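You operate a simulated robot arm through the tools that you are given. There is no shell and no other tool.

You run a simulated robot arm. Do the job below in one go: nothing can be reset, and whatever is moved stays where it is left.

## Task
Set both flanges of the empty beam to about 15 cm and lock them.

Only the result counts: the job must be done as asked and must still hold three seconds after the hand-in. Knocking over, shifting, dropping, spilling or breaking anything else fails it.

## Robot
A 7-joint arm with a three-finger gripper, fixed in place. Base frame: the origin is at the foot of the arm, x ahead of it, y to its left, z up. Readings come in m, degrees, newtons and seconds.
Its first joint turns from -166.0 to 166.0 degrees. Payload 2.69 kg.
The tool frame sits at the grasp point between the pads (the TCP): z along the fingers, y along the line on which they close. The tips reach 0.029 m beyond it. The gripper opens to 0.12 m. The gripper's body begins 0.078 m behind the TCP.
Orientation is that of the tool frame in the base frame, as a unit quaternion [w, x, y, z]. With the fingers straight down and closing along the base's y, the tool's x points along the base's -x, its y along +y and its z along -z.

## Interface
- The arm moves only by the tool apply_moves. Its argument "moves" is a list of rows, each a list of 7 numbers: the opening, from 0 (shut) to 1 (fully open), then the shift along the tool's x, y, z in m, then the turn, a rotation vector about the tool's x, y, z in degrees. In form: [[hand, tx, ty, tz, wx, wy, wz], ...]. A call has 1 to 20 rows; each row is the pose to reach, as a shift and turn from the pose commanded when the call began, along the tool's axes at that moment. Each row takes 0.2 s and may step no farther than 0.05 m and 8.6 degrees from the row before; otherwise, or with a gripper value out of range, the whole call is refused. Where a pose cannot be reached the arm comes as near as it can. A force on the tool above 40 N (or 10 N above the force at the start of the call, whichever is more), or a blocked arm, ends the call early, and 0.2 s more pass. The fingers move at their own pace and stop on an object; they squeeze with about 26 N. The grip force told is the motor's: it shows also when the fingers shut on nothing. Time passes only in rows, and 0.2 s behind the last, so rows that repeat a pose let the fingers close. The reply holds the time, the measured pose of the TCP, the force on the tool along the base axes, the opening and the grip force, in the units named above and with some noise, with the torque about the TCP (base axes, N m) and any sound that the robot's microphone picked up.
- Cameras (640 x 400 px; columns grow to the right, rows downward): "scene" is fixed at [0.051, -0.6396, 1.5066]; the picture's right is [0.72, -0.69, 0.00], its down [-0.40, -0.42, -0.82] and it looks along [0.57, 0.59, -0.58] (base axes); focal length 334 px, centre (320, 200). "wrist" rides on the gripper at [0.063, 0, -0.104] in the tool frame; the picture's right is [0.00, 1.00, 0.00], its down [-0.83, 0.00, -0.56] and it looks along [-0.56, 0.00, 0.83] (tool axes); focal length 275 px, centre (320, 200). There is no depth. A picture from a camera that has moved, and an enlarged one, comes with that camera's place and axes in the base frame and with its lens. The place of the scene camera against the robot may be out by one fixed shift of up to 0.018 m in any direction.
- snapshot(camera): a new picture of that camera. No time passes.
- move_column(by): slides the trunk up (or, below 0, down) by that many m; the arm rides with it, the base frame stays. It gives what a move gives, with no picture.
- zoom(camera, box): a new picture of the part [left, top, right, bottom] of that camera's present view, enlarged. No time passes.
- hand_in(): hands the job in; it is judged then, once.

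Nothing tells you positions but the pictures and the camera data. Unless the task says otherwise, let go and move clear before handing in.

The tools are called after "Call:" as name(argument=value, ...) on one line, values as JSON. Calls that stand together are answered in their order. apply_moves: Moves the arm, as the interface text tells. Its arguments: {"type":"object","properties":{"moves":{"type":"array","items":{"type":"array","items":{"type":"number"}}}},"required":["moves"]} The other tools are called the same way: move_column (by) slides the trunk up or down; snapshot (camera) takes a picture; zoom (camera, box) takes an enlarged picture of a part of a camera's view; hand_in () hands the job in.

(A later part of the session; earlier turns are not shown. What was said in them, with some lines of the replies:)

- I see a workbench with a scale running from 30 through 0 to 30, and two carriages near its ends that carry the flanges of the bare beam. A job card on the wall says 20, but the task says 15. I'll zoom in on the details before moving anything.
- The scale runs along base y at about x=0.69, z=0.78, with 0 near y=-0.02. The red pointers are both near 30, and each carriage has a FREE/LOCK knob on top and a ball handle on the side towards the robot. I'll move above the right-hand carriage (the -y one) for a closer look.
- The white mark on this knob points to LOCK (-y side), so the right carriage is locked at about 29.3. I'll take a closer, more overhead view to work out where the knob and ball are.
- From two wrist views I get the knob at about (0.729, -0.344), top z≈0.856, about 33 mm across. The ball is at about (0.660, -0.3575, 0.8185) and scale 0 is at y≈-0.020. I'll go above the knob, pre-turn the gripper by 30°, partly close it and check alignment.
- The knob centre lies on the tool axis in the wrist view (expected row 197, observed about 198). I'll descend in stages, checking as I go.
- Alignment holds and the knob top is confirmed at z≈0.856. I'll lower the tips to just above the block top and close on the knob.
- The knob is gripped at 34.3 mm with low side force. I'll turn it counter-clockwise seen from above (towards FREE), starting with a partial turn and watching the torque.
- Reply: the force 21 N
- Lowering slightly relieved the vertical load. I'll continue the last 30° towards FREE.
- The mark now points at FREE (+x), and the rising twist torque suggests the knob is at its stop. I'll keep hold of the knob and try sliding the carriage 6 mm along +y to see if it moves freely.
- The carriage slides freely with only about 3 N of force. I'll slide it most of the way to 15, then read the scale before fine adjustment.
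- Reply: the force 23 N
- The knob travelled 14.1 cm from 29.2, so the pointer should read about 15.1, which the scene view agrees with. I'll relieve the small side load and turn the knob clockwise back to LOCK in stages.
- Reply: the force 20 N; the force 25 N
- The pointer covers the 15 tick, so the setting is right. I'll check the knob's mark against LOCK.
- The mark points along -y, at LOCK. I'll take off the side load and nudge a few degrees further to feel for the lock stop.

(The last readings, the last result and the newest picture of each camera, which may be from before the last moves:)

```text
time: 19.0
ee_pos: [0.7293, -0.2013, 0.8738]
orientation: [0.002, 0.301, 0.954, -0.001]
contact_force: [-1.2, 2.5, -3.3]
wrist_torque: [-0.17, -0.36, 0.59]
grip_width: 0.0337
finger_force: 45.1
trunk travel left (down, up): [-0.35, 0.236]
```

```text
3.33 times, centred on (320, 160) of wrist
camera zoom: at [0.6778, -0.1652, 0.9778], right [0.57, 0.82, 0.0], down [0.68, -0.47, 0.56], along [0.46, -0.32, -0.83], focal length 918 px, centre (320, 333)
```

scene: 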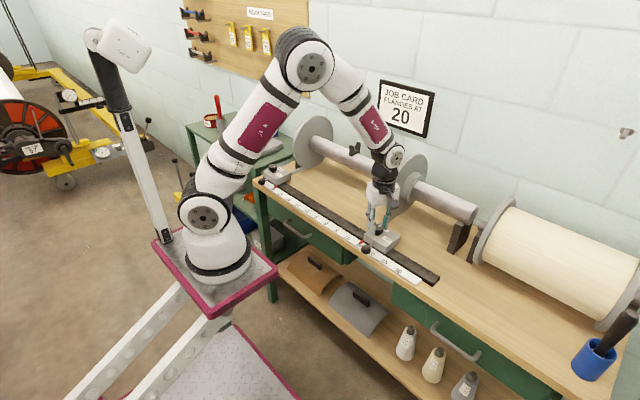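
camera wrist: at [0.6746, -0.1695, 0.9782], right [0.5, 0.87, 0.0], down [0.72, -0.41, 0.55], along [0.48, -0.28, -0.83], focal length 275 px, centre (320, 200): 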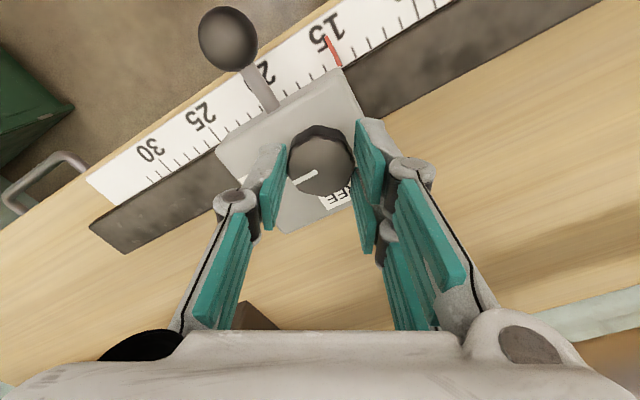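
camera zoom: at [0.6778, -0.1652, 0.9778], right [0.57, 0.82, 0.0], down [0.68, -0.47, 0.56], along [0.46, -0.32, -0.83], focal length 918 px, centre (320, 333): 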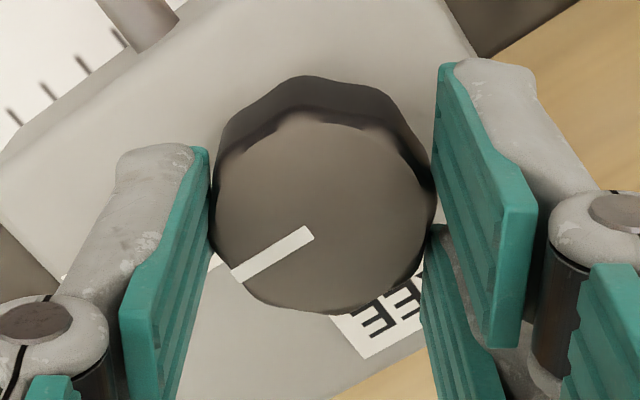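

Twist torque jumped to 0.6 N·m, so the knob is hard against the LOCK stop. I'll release, rise clear, straighten the gripper and check the knob.

Call:
apply_moves(moves=[[0.25, 0, 0, 0, 0, 0, 0], [0.5, 0, 0, 0, 0, 0, 0], [0.5, 0, 0, -0.015, 0, 0, 0], [0.5, 0, 0, -0.045, 0, 0, 0], [0.5, 0, 0, -0.085, 0, 0, 0], [0.5, 0, 0, -0.085, 0, 0, -8], [0.5, 0, 0, -0.085, 0, 0, -16], [0.5, 0, 0, -0.085, 0, 0, -24], [0.5, 0, 0, -0.085, 0, 0, -32], [0.5, 0.03, 0, -0.085, 0, 0, -35], [0.5, 0.03, 0, -0.085, 0, 0, -35]])

Call:
snapshot(camera="wrist")

Call:
zoom(camera="wrist", box=[240, 50, 400, 170])

Call:
snapshot(camera="scene")

```text
time: 21.4
ee_pos: [0.7039, -0.1835, 0.9595]
orientation: [0.0, -0.001, 1.0, 0.0]
contact_force: [0.2, 1.1, -1.0]
wrist_torque: [0.0, 0.0, 0.0]
grip_width: 0.0602
finger_force: 0.1
trunk travel left (down, up): [-0.35, 0.236]
```

```text
taken
camera wrist: at [0.6406, -0.1842, 1.0638], right [-0.01, 1.0, 0.0], down [0.83, 0.0, 0.56], along [0.56, 0.0, -0.83], focal length 275 px, centre (320, 200)
```

wrist: 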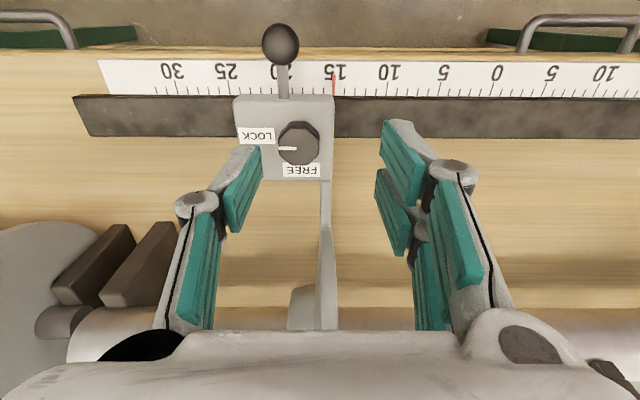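

```text
3.33 times, centred on (320, 110) of wrist
camera zoom: at [0.6406, -0.1842, 1.0638], right [-0.01, 1.0, 0.0], down [0.83, 0.0, 0.56], along [0.56, 0.0, -0.83], focal length 918 px, centre (320, 500)
```

zoom: 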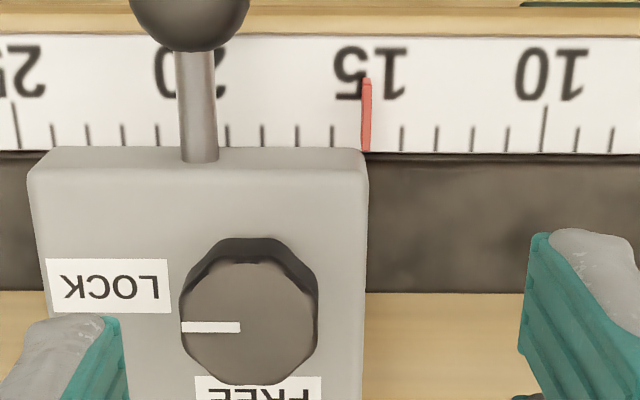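

```text
taken
```

scene: 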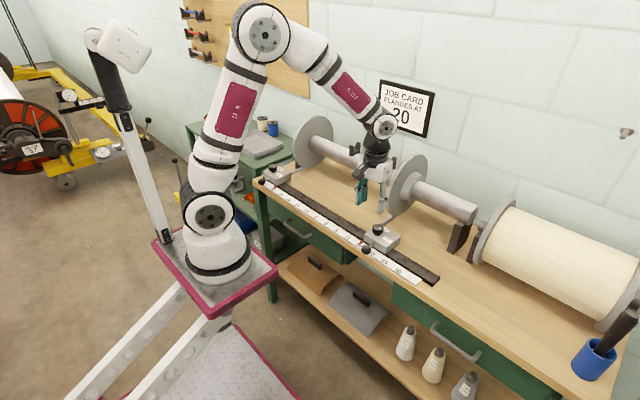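

The right carriage is locked with its pointer on 15. Next I'll go across to the left-hand carriage (+y side) and look at it.

Call:
apply_moves(moves=[[0.6, 0.01, 0.02, -0.02, 0, 0, 0], [0.7, 0.02, 0.06, -0.04, 0, 0, 0], [0.8, 0.03, 0.105, -0.04, 0, 0, 0], [0.9, 0.04, 0.15, -0.04, 0, 0, 0], [1, 0.043, 0.195, -0.04, 0, 0, 0], [1, 0.043, 0.24, -0.04, 0, 0, 0], [1, 0.043, 0.285, -0.04, 0, 0, 0], [1, 0.043, 0.33, -0.04, 0, 0, 0], [1, 0.043, 0.375, -0.04, 0, 0, 0], [1, 0.043, 0.42, -0.04, 0, 0, 0], [1, 0.043, 0.46, -0.04, 0, 0, 0], [1, 0.043, 0.49, -0.04, 0, 0, 0], [1, 0.043, 0.494, -0.04, 0, 0, 0], [1, 0.043, 0.494, -0.04, 0, 0, 0]])

Call:
snapshot(camera="wrist")

Call:
zoom(camera="wrist", box=[240, 80, 400, 220])

Call:
snapshot(camera="scene")

```text
time: 24.4
ee_pos: [0.6605, 0.3101, 0.9973]
orientation: [0.0, 0.0, 1.0, 0.0]
contact_force: [-0.7, 0.3, -0.2]
wrist_torque: [0.02, -0.04, 0.01]
grip_width: 0.1203
finger_force: 0.0
trunk travel left (down, up): [-0.35, 0.236]
```

```text
taken
camera wrist: at [0.5987, 0.3101, 1.1023], right [0.0, 1.0, 0.0], down [0.83, 0.0, 0.56], along [0.56, 0.0, -0.83], focal length 275 px, centre (320, 200)
```

wrist: 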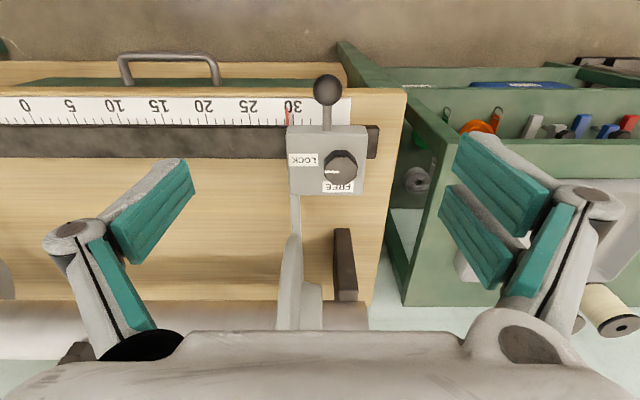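

```text
2.86 times, centred on (320, 150) of wrist
camera zoom: at [0.5987, 0.3101, 1.1023], right [0.0, 1.0, 0.0], down [0.83, 0.0, 0.56], along [0.56, 0.0, -0.83], focal length 786 px, centre (320, 343)
```

zoom: 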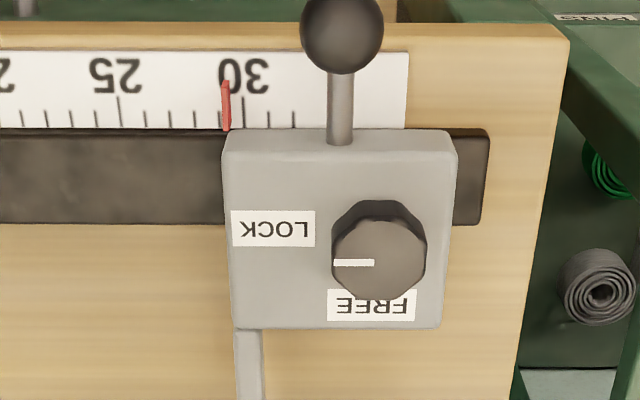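

```text
taken
```

scene: 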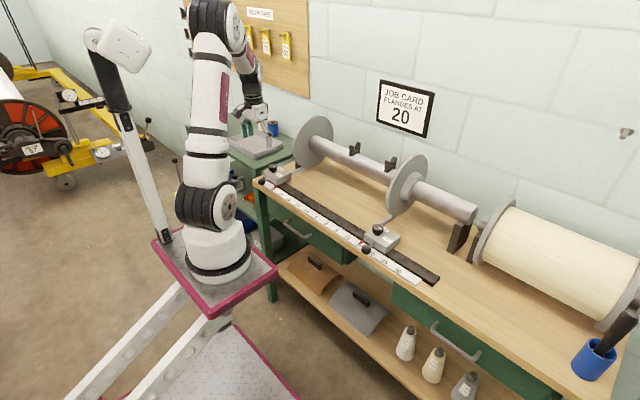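

The left knob's mark is also at LOCK, with the pointer at about 29.3 and the knob at about (0.729, 0.331). Its flange is on the -y side of the knob, so I'll use a -70° to +20° turning range to keep the gripper body clear of it. I'll move above the knob and check alignment.

Call:
apply_moves(moves=[[0.9, -0.01, 0.003, 0.0, 0, 0, 8], [0.8, -0.02, 0.006, 0.0, 0, 0, 16], [0.7, -0.03, 0.009, 0.0, 0, 0, 24], [0.6, -0.04, 0.012, 0.01, 0, 0, 32], [0.5, -0.05, 0.015, 0.02, 0, 0, 40], [0.5, -0.06, 0.018, 0.03, 0, 0, 48], [0.5, -0.068, 0.021, 0.04, 0, 0, 56], [0.5, -0.068, 0.021, 0.048, 0, 0, 64], [0.5, -0.068, 0.021, 0.048, 0, 0, 70], [0.5, -0.068, 0.021, 0.048, 0, 0, 70]])

Call:
snapshot(camera="wrist")

Call:
zoom(camera="wrist", box=[240, 70, 400, 170])

Call:
snapshot(camera="scene")

```text
time: 26.6
ee_pos: [0.7301, 0.3318, 0.9493]
orientation: [0.0, 0.575, 0.818, 0.0]
contact_force: [0.7, 0.5, 0.5]
wrist_torque: [-0.02, 0.02, 0.02]
grip_width: 0.06
finger_force: 0.0
trunk travel left (down, up): [-0.35, 0.236]
```

```text
taken
camera wrist: at [0.7073, 0.3906, 1.0544], right [0.94, 0.34, 0.0], down [0.29, -0.78, 0.56], along [0.19, -0.52, -0.83], focal length 275 px, centre (320, 200)
```

wrist: 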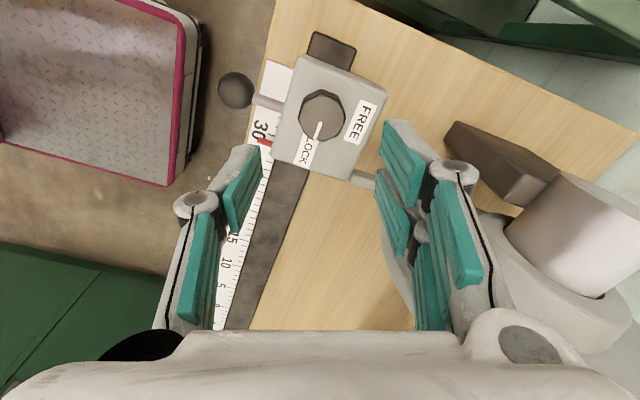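

```text
4.00 times, centred on (320, 120) of wrist
camera zoom: at [0.7073, 0.3906, 1.0544], right [0.94, 0.34, 0.0], down [0.29, -0.78, 0.56], along [0.19, -0.52, -0.83], focal length 1101 px, centre (320, 520)
```

zoom: 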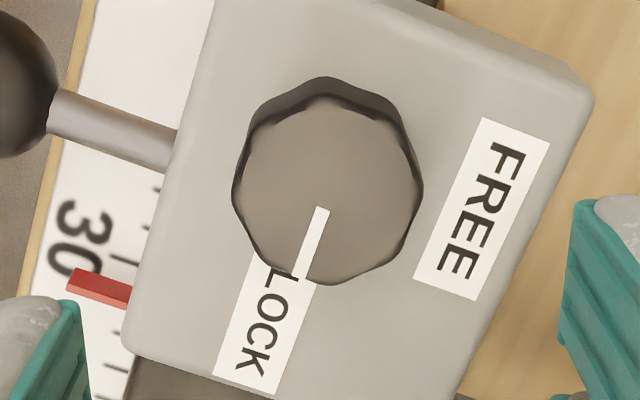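

```text
taken
```

scene: 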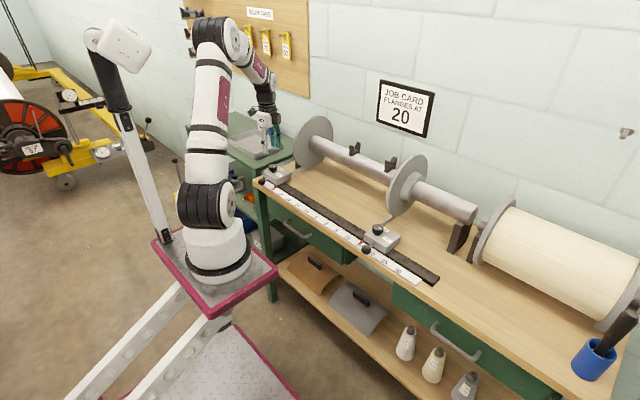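

The knob is about 1.5 mm off the tool axis, so I'll correct that while descending and check again.

Call:
apply_moves(moves=[[0.5, 0.0013, 0.0016, 0.02, 0, 0, 0], [0.5, 0.0013, 0.0016, 0.04, 0, 0, 0], [0.5, 0.0013, 0.0016, 0.055, 0, 0, 0], [0.5, 0.0013, 0.0016, 0.055, 0, 0, 0]])

Call:
snapshot(camera="wrist")

Call:
zoom(camera="wrist", box=[240, 100, 400, 200])

```text
time: 27.6
ee_pos: [0.7304, 0.3337, 0.8954]
orientation: [0.0, 0.573, 0.819, 0.0]
contact_force: [0.8, -0.1, -0.6]
wrist_torque: [-0.01, -0.04, -0.03]
grip_width: 0.0599
finger_force: 0.1
trunk travel left (down, up): [-0.35, 0.236]
```

```text
taken
camera wrist: at [0.7094, 0.3918, 0.9998], right [0.94, 0.35, 0.0], down [0.29, -0.78, 0.56], along [0.19, -0.52, -0.83], focal length 275 px, centre (320, 200)
```

wrist: 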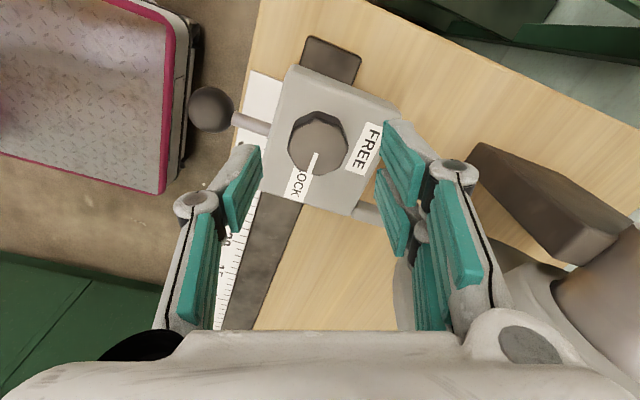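

```text
4.00 times, centred on (320, 150) of wrist
camera zoom: at [0.7094, 0.3918, 0.9998], right [0.94, 0.35, 0.0], down [0.29, -0.78, 0.56], along [0.19, -0.52, -0.83], focal length 1101 px, centre (320, 400)
```

zoom: 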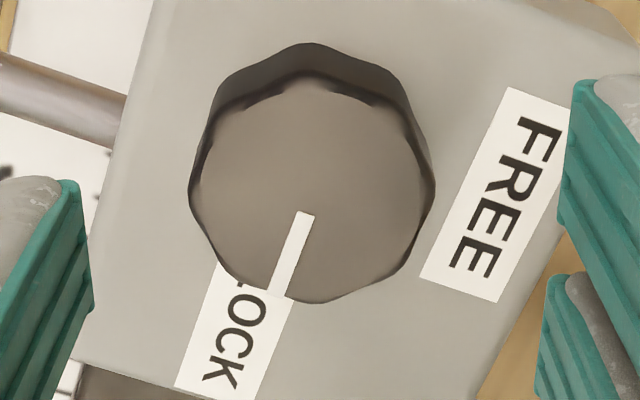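

Call:
apply_moves(moves=[[0.5, 0.0013, -0.0009, 0.0, 0, 0, 0], [0.5, 0.0013, -0.0009, 0.012, 0, 0, 0], [0.5, 0.0013, -0.0009, 0.0215, 0, 0, 0], [0.5, 0.0013, -0.0009, 0.0215, 0, 0, 0]])

Call:
snapshot(camera="wrist")

Call:
zoom(camera="wrist", box=[240, 100, 400, 220])

```text
time: 28.6
ee_pos: [0.7288, 0.3335, 0.8732]
orientation: [0.0, 0.574, 0.819, 0.0]
contact_force: [0.4, -0.4, 0.1]
wrist_torque: [0.03, 0.04, 0.04]
grip_width: 0.0599
finger_force: 0.1
trunk travel left (down, up): [-0.35, 0.236]
```

```text
taken
camera wrist: at [0.7074, 0.3931, 0.9775], right [0.94, 0.35, 0.0], down [0.29, -0.78, 0.56], along [0.19, -0.52, -0.83], focal length 275 px, centre (320, 200)
```

wrist: 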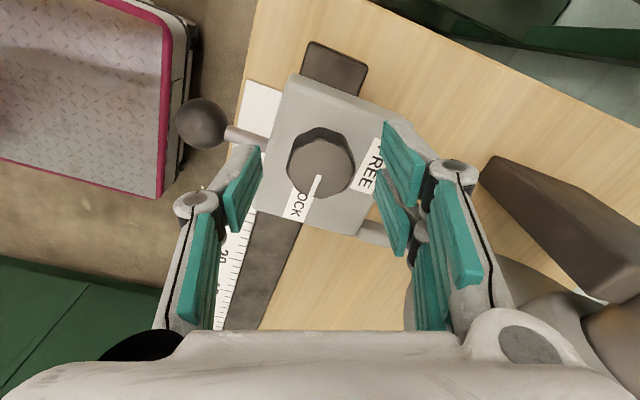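

```text
3.33 times, centred on (320, 160) of wrist
camera zoom: at [0.7074, 0.3931, 0.9775], right [0.94, 0.35, 0.0], down [0.29, -0.78, 0.56], along [0.19, -0.52, -0.83], focal length 918 px, centre (320, 333)
```

zoom: 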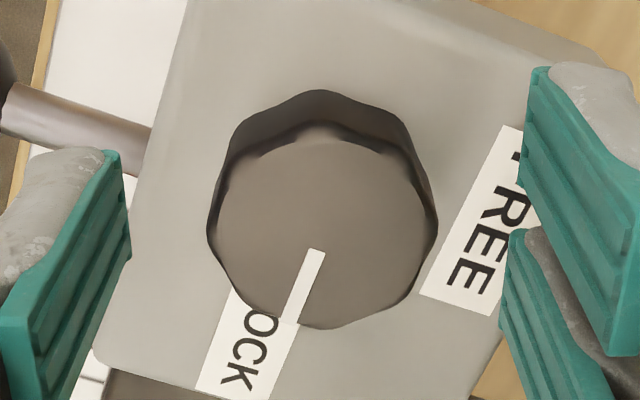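

Now well aligned. Closing on the knob.

Call:
apply_moves(moves=[[0.3, 0, 0, 0, 0, 0, 0], [0.0, 0, 0, 0, 0, 0, 0], [0.0, 0, 0, 0, 0, 0, 0]])

```text
time: 29.4
ee_pos: [0.7288, 0.3339, 0.8725]
orientation: [0.0, 0.574, 0.819, -0.001]
contact_force: [1.1, 1.4, -1.1]
wrist_torque: [0.03, 0.0, 0.05]
grip_width: 0.0339
finger_force: 44.9
trunk travel left (down, up): [-0.35, 0.236]
```

Call:
apply_moves(moves=[[0, 0, 0, 0, 0, 0, -8], [0, 0, 0, 0, 0, 0, -16], [0, 0, 0, 0, 0, 0, -24], [0, 0, 0, 0, 0, 0, -30]])

Call:
zoom(camera="wrist", box=[220, 80, 420, 240])

```text
time: 30.4
ee_pos: [0.7294, 0.3346, 0.8728]
orientation: [-0.002, 0.34, 0.94, -0.002]
contact_force: [-7.0, -1.6, -6.6]
wrist_torque: [-0.98, -0.26, -0.01]
grip_width: 0.034
finger_force: 44.7
trunk travel left (down, up): [-0.35, 0.236]
```

```text
2.50 times, centred on (320, 160) of wrist
camera zoom: at [0.6801, 0.3744, 0.9777], right [0.64, 0.77, 0.0], down [0.64, -0.53, 0.56], along [0.43, -0.36, -0.83], focal length 688 px, centre (320, 300)
```

zoom: 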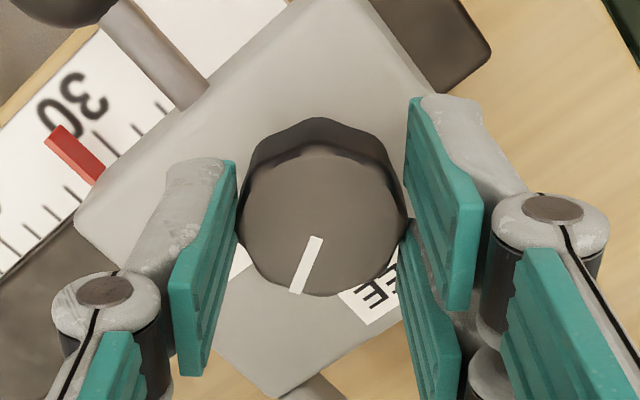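

The knob is turning with the gripper and loads are low, so I'll carry on towards FREE.

Call:
apply_moves(moves=[[0, 0, 0, 0.0003, 0, 0, -8], [0, 0, 0, 0.0005, 0, 0, -16], [0, 0, 0, 0.0005, 0, 0, -24], [0, 0, 0, 0.0005, 0, 0, -30]])

```text
time: 31.4
ee_pos: [0.7279, 0.3358, 0.873]
orientation: [-0.001, 0.087, 0.996, 0.0]
contact_force: [-14.1, -1.4, -4.3]
wrist_torque: [0.19, 1.21, -0.02]
grip_width: 0.0339
finger_force: 45.0
trunk travel left (down, up): [-0.35, 0.236]
```

Call:
apply_moves(moves=[[0, 0.0008, 0, 0, 0, 0, -6], [0, 0.0008, 0, 0, 0, 0, -14], [0, 0.0008, 0, 0, 0, 0, -22], [0, 0.0008, 0, 0, 0, 0, -30]])

Call:
zoom(camera="wrist", box=[220, 80, 420, 240])

Call:
snapshot(camera="wrist")

```text
time: 32.4
ee_pos: [0.7279, 0.3341, 0.8727]
orientation: [0.0, -0.175, 0.985, 0.0]
contact_force: [-12.8, -2.3, -5.4]
wrist_torque: [-0.31, 0.81, -0.22]
grip_width: 0.0341
finger_force: 44.6
trunk travel left (down, up): [-0.35, 0.236]
```

```text
2.50 times, centred on (320, 160) of wrist
camera zoom: at [0.6691, 0.3121, 0.9777], right [-0.35, 0.94, 0.0], down [0.78, 0.29, 0.56], along [0.52, 0.19, -0.83], focal length 688 px, centre (320, 300)
```

zoom: 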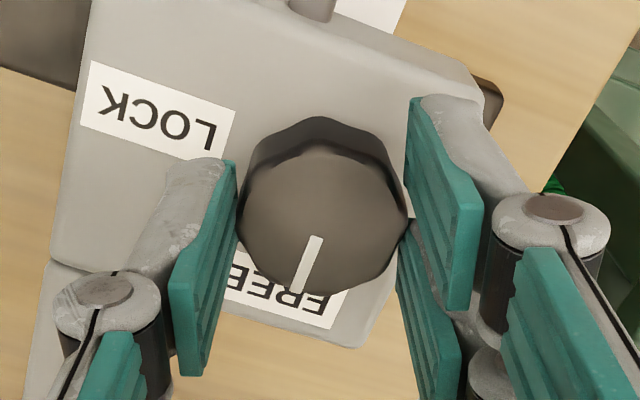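

```text
taken
camera wrist: at [0.6691, 0.3121, 0.9777], right [-0.35, 0.94, 0.0], down [0.78, 0.29, 0.56], along [0.52, 0.19, -0.83], focal length 275 px, centre (320, 200)
```

wrist: 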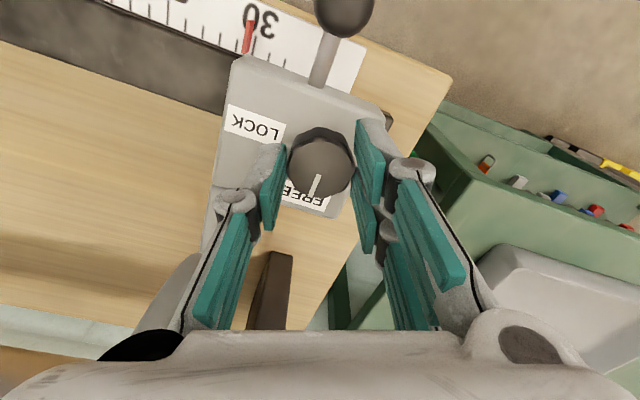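

The mark is at FREE (+x) with stop torque felt. I'll zoom on the pointer for the starting reading, then test-slide 6 mm towards -y.

Call:
zoom(camera="wrist", box=[180, 0, 300, 70])

Call:
apply_moves(moves=[[0, 0.0017, -0.0025, 0, 0, 0, 0], [0, 0.0027, -0.0053, 0, 0, 0, 0], [0, 0.0027, -0.0053, 0, 0, 0, 0]])

Call:
zoom(camera="wrist", box=[180, 0, 300, 70])

```text
5.33 times, centred on (240, 35) of wrist
camera zoom: at [0.6691, 0.3121, 0.9777], right [-0.35, 0.94, 0.0], down [0.78, 0.29, 0.56], along [0.52, 0.19, -0.83], focal length 1468 px, centre (747, 1080)
```

zoom: 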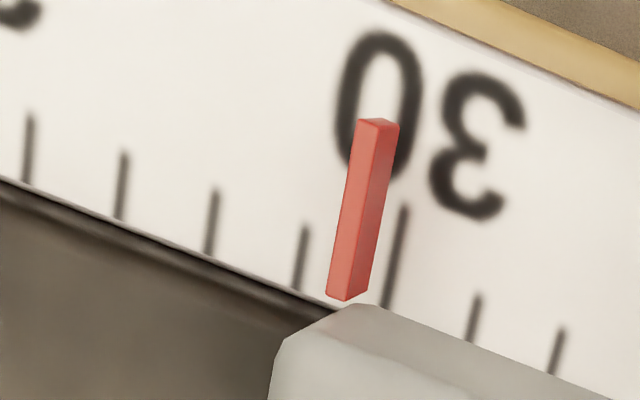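

```text
time: 33.2
ee_pos: [0.7283, 0.3288, 0.8722]
orientation: [0.001, -0.174, 0.985, 0.001]
contact_force: [-2.8, 3.5, -10.1]
wrist_torque: [0.41, -0.98, -0.06]
grip_width: 0.0341
finger_force: 44.6
trunk travel left (down, up): [-0.35, 0.236]
```

```text
5.33 times, centred on (240, 35) of wrist
camera zoom: at [0.6688, 0.3071, 0.9776], right [-0.35, 0.94, 0.0], down [0.78, 0.29, 0.56], along [0.52, 0.19, -0.83], focal length 1468 px, centre (747, 1080)
```

zoom: 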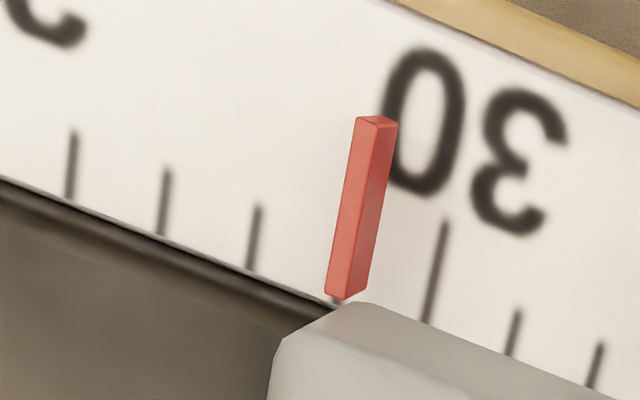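

It slides freely and the pointer now reads about 29.0. I'll slide 13.9 cm towards -y and then read the scale.

Call:
apply_moves(moves=[[0, 0.0034, -0.0094, 0, 0, 0, 0], [0, 0.0068, -0.0188, 0, 0, 0, 0], [0, 0.0103, -0.0282, 0, 0, 0, 0], [0, 0.0137, -0.0376, 0, 0, 0, 0], [0, 0.0171, -0.047, 0, 0, 0, 0], [0, 0.0205, -0.0564, 0, 0, 0, 0], [0, 0.0239, -0.0658, 0, 0, 0, 0], [0, 0.0274, -0.0752, 0, 0, 0, 0], [0, 0.0308, -0.0846, 0, 0, 0, 0], [0, 0.0342, -0.094, 0, 0, 0, 0], [0, 0.0376, -0.1034, 0, 0, 0, 0], [0, 0.041, -0.1128, 0, 0, 0, 0], [0, 0.0445, -0.1222, 0, 0, 0, 0], [0, 0.0465, -0.1278, 0, 0, 0, 0], [0, 0.0475, -0.1306, 0, 0, 0, 0], [0, 0.0475, -0.1306, 0, 0, 0, 0]])

Call:
snapshot(camera="wrist")

Call:
zoom(camera="wrist", box=[180, 0, 300, 70])

Call:
snapshot(camera="scene")

```text
time: 36.6
ee_pos: [0.7284, 0.1889, 0.8736]
orientation: [0.001, -0.173, 0.985, 0.0]
contact_force: [13.5, 2.2, 8.9]
wrist_torque: [-0.17, 0.1, -0.07]
grip_width: 0.0342
finger_force: 44.8
trunk travel left (down, up): [-0.35, 0.236]
```

```text
taken
camera wrist: at [0.6689, 0.1672, 0.9776], right [-0.35, 0.94, 0.0], down [0.78, 0.29, 0.56], along [0.52, 0.19, -0.83], focal length 275 px, centre (320, 200)
```

wrist: 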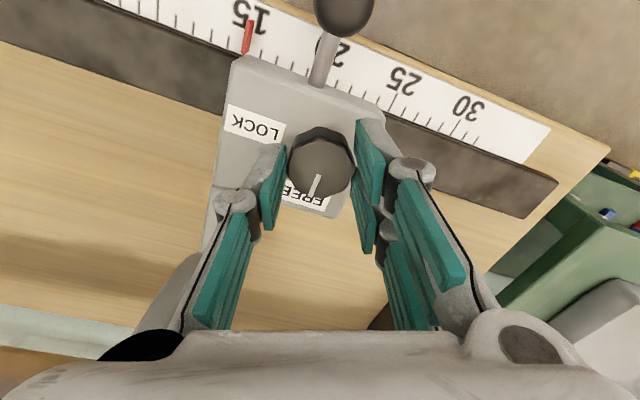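

```text
5.33 times, centred on (240, 35) of wrist
camera zoom: at [0.6689, 0.1672, 0.9776], right [-0.35, 0.94, 0.0], down [0.78, 0.29, 0.56], along [0.52, 0.19, -0.83], focal length 1468 px, centre (747, 1080)
```

zoom: 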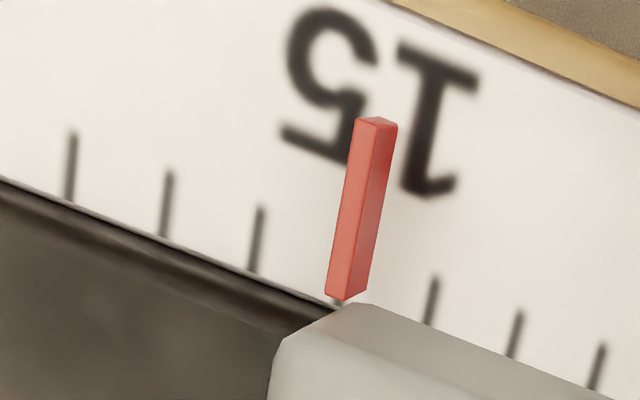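

```text
taken
```

scene: 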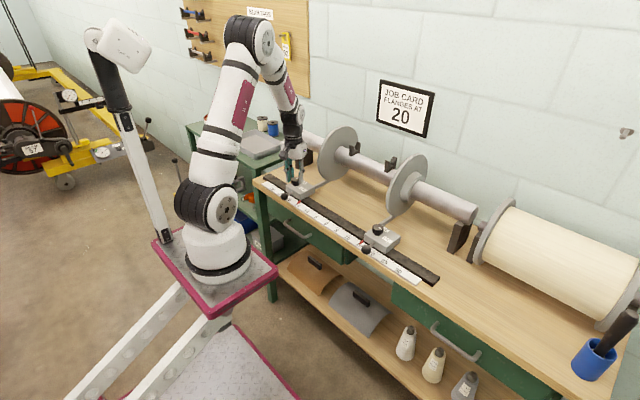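

The pointer now covers the 15 tick. I'll relieve the side load and turn the knob clockwise to LOCK in stages.

Call:
apply_moves(moves=[[0, -0.0009, -0.0003, -0.0006, 0, 0, 0], [0, -0.0009, -0.0003, -0.0006, 0, 0, 8], [0, -0.0009, -0.0003, -0.0006, 0, 0, 16], [0, -0.0009, -0.0003, -0.0006, 0, 0, 24], [0, -0.0009, -0.0003, -0.0006, 0, 0, 30]])

Call:
zoom(camera="wrist", box=[200, 0, 420, 220])

```text
time: 37.8
ee_pos: [0.7275, 0.1902, 0.8727]
orientation: [-0.001, 0.087, 0.996, 0.001]
contact_force: [6.9, 2.7, -10.7]
wrist_torque: [0.08, -0.67, 0.02]
grip_width: 0.0343
finger_force: 45.1
trunk travel left (down, up): [-0.35, 0.236]
```

```text
1.82 times, centred on (310, 110) of wrist
camera zoom: at [0.6661, 0.2007, 0.9778], right [0.17, 0.99, 0.0], down [0.82, -0.14, 0.55], along [0.55, -0.1, -0.83], focal length 500 px, centre (338, 364)
```

zoom: 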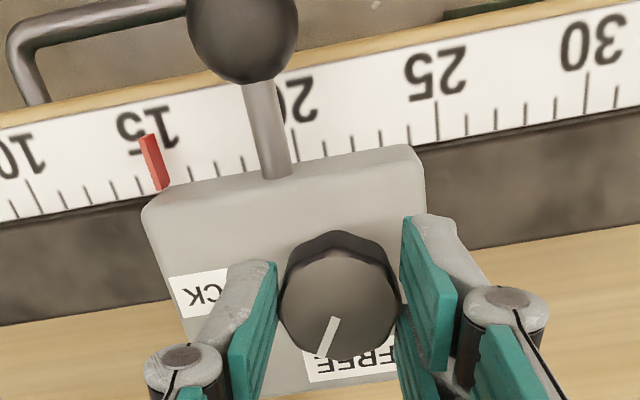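

Call:
apply_moves(moves=[[0, 0, 0, 0.0005, 0, 0, 6], [0, 0, 0, 0.0008, 0, 0, 14], [0, 0, 0, 0.0008, 0, 0, 22], [0, 0, 0, 0.0008, 0, 0, 30]])

```text
time: 38.8
ee_pos: [0.7278, 0.1903, 0.8733]
orientation: [-0.001, 0.342, 0.94, 0.0]
contact_force: [3.3, 3.3, 0.9]
wrist_torque: [0.28, 0.32, 0.0]
grip_width: 0.034
finger_force: 44.9
trunk travel left (down, up): [-0.35, 0.236]
```

Call:
apply_moves(moves=[[0, 0, 0, 0, 0, 0, 8], [0, 0, 0, 0, 0, 0, 16], [0, 0, 0, 0, 0, 0, 24], [0, 0, 0, 0, 0, 0, 30]])

Call:
zoom(camera="wrist", box=[220, 60, 420, 220])

```text
time: 39.8
ee_pos: [0.7289, 0.19, 0.8736]
orientation: [0.001, 0.574, 0.819, 0.001]
contact_force: [9.9, 7.9, 5.7]
wrist_torque: [-0.35, -0.32, 0.02]
grip_width: 0.0342
finger_force: 45.2
trunk travel left (down, up): [-0.35, 0.236]
```

```text
2.50 times, centred on (320, 140) of wrist
camera zoom: at [0.7073, 0.2499, 0.9777], right [0.94, 0.34, 0.0], down [0.29, -0.78, 0.56], along [0.19, -0.52, -0.83], focal length 688 px, centre (320, 350)
```

zoom: 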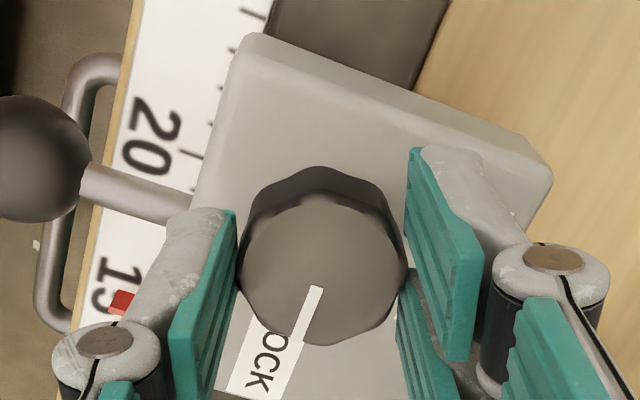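

The mark is back over LOCK. I'll nudge 5° more to feel for the stop, as I did on the other side.

Call:
apply_moves(moves=[[0, 0, 0, 0, 0, 0, 3], [0, 0, 0, 0, 0, 0, 5], [0, 0, 0, 0, 0, 0, 5]])

```text
time: 40.6
ee_pos: [0.7283, 0.1893, 0.8728]
orientation: [0.001, 0.609, 0.793, 0.002]
contact_force: [17.0, 9.2, 10.9]
wrist_torque: [0.28, -0.46, 0.55]
grip_width: 0.0342
finger_force: 45.5
trunk travel left (down, up): [-0.35, 0.236]
```

Stop torque is felt (0.55 N·m), so this one is locked too. I'll release, rise and look.

Call:
apply_moves(moves=[[0.25, 0, 0, 0, 0, 0, 0], [0.5, 0, 0, 0, 0, 0, 0], [0.5, 0, 0, -0.015, 0, 0, 0], [0.5, 0, 0, -0.045, 0, 0, 0], [0.5, 0, 0, -0.085, 0, 0, 0], [0.5, 0, 0, -0.085, 0, 0, -8], [0.5, 0, 0, -0.085, 0, 0, -16], [0.5, 0, 0, -0.085, 0, 0, -24], [0.5, 0, 0, -0.085, 0, 0, -32], [0.5, 0, 0, -0.085, 0, 0, -40], [0.5, 0, 0, -0.085, 0, 0, -48], [0.5, 0, 0, -0.085, 0, 0, -56], [0.5, 0, 0, -0.085, 0, 0, -64], [0.5, 0, 0, -0.085, 0, 0, -72], [0.5, 0, 0, -0.085, 0, 0, -75], [0.5, 0, 0, -0.085, 0, 0, -75]])

Call:
snapshot(camera="wrist")

Call:
zoom(camera="wrist", box=[200, 40, 400, 180])

Call:
snapshot(camera="scene")

```text
time: 44.0
ee_pos: [0.7286, 0.1888, 0.9573]
orientation: [0.0, -0.001, 1.0, 0.0]
contact_force: [0.1, 0.1, 1.3]
wrist_torque: [0.0, 0.01, -0.01]
grip_width: 0.0602
finger_force: 0.1
trunk travel left (down, up): [-0.35, 0.236]
```

```text
taken
camera wrist: at [0.665, 0.1892, 1.0624], right [-0.01, 1.0, 0.0], down [0.83, 0.0, 0.56], along [0.56, 0.0, -0.83], focal length 275 px, centre (320, 200)
```

wrist: 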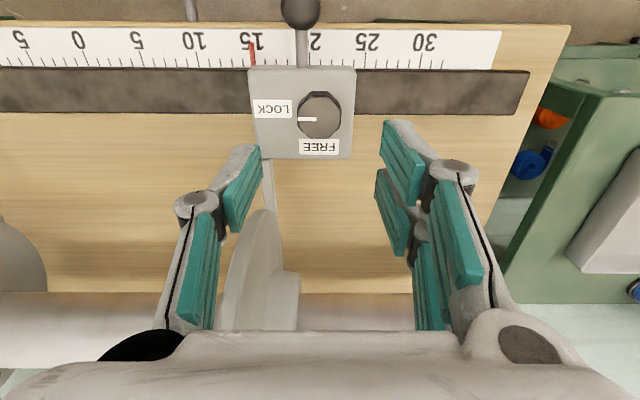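

```text
2.86 times, centred on (300, 110) of wrist
camera zoom: at [0.665, 0.1892, 1.0624], right [-0.01, 1.0, 0.0], down [0.83, 0.0, 0.56], along [0.56, 0.0, -0.83], focal length 786 px, centre (377, 457)
```

zoom: 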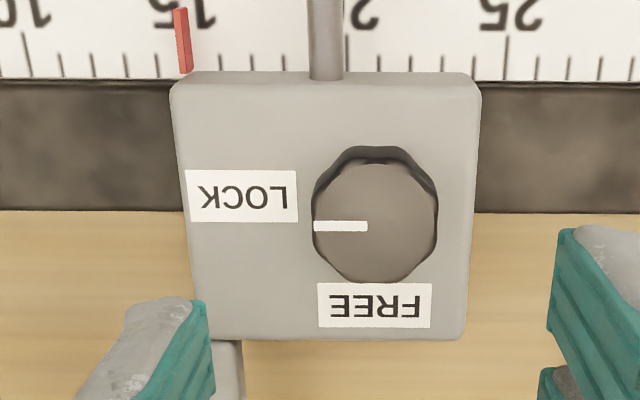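

```text
taken
```

scene: 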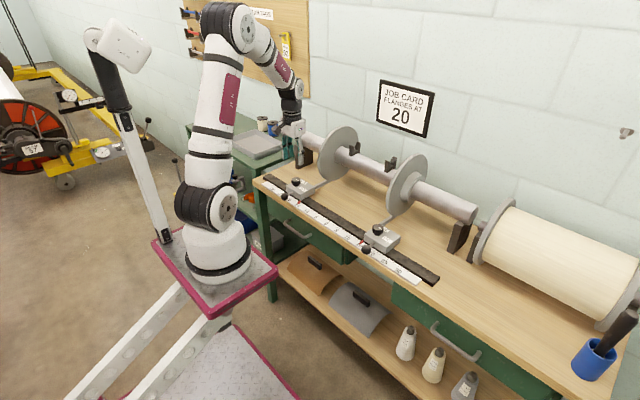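

Both carriages look locked at 15. I'll retreat up and back to the middle for a final check of both pointers and knobs.

Call:
apply_moves(moves=[[0.5, 0.01, 0, -0.04, 0, 0, 0], [0.5, 0.04, -0.01, -0.07, 0, 0, 0], [0.6, 0.07, -0.04, -0.09, 0, 0, 0], [0.7, 0.1, -0.07, -0.11, 0, 0, 0], [0.8, 0.12, -0.1, -0.13, 0, 0, 0], [0.9, 0.14, -0.14, -0.14, 0, 0, 0], [1, 0.15, -0.18, -0.15, 0, 0, 0], [1, 0.15, -0.2, -0.15, 0, 0, 0], [1, 0.15, -0.2, -0.15, 0, 0, 0]])

Call:
snapshot(camera="wrist")

Call:
zoom(camera="wrist", box=[200, 120, 440, 230])

Call:
zoom(camera="scene", box=[250, 120, 450, 290])

```text
time: 46.0
ee_pos: [0.5785, -0.0109, 1.1068]
orientation: [0.0, 0.0, 1.0, 0.0]
contact_force: [0.5, 0.6, -0.6]
wrist_torque: [0.03, 0.0, -0.04]
grip_width: 0.1202
finger_force: 0.0
trunk travel left (down, up): [-0.35, 0.236]
```

```text
taken
camera wrist: at [0.5152, -0.0105, 1.2126], right [0.0, 1.0, 0.0], down [0.83, 0.0, 0.56], along [0.56, 0.0, -0.83], focal length 275 px, centre (320, 200)
```

wrist: 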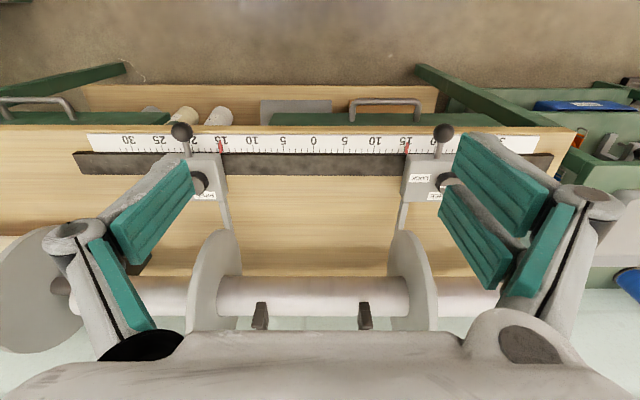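

```text
2.67 times, centred on (320, 175) of wrist
camera zoom: at [0.5152, -0.0105, 1.2126], right [0.0, 1.0, 0.0], down [0.83, 0.0, 0.56], along [0.56, 0.0, -0.83], focal length 734 px, centre (320, 267)
```

zoom: 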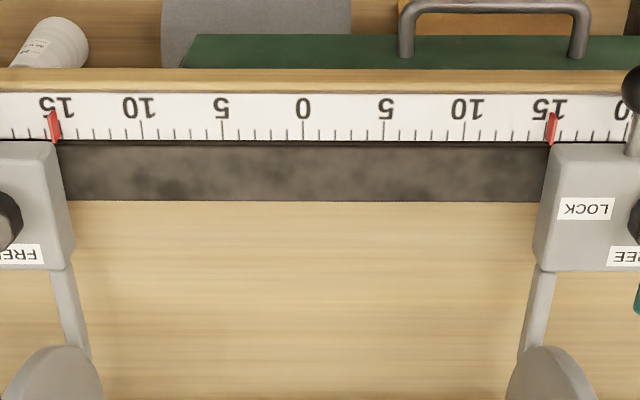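

```text
2.35 times, centred on (350, 205) of scene
camera zoom: at [0.051, -0.6396, 1.5066], right [0.72, -0.69, 0.0], down [-0.4, -0.42, -0.82], along [0.57, 0.59, -0.58], focal length 786 px, centre (249, 188)
```

zoom: 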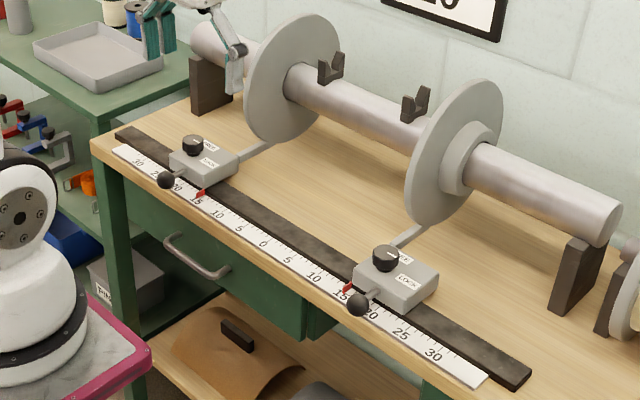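

Both red pointers sit on 15 on their own sides of the scale. Both knobs are turned to LOCK, nothing else has been disturbed and the arm is clear, so I'll hand in.

Call:
hand_in()

```text
The job is handed in.
```

Both flanges of the empty beam are now set to about 15 cm on the bench scale and locked. The pointers read between about 15.0 and 15.2 in the last pictures.

- **Locking:** both carriages were locked at about 29 to start with. I freed each knob, slid the carriage to 15, then turned the knob back to LOCK until I felt it reach the stop.
- **Clear of the bench:** the gripper has let go, the arm is up and away, and nothing else was moved.
- **Job card:** the card on the wall says "Flanges at 20". I followed your instruction of 15 cm, so check which one you want if the card is current.
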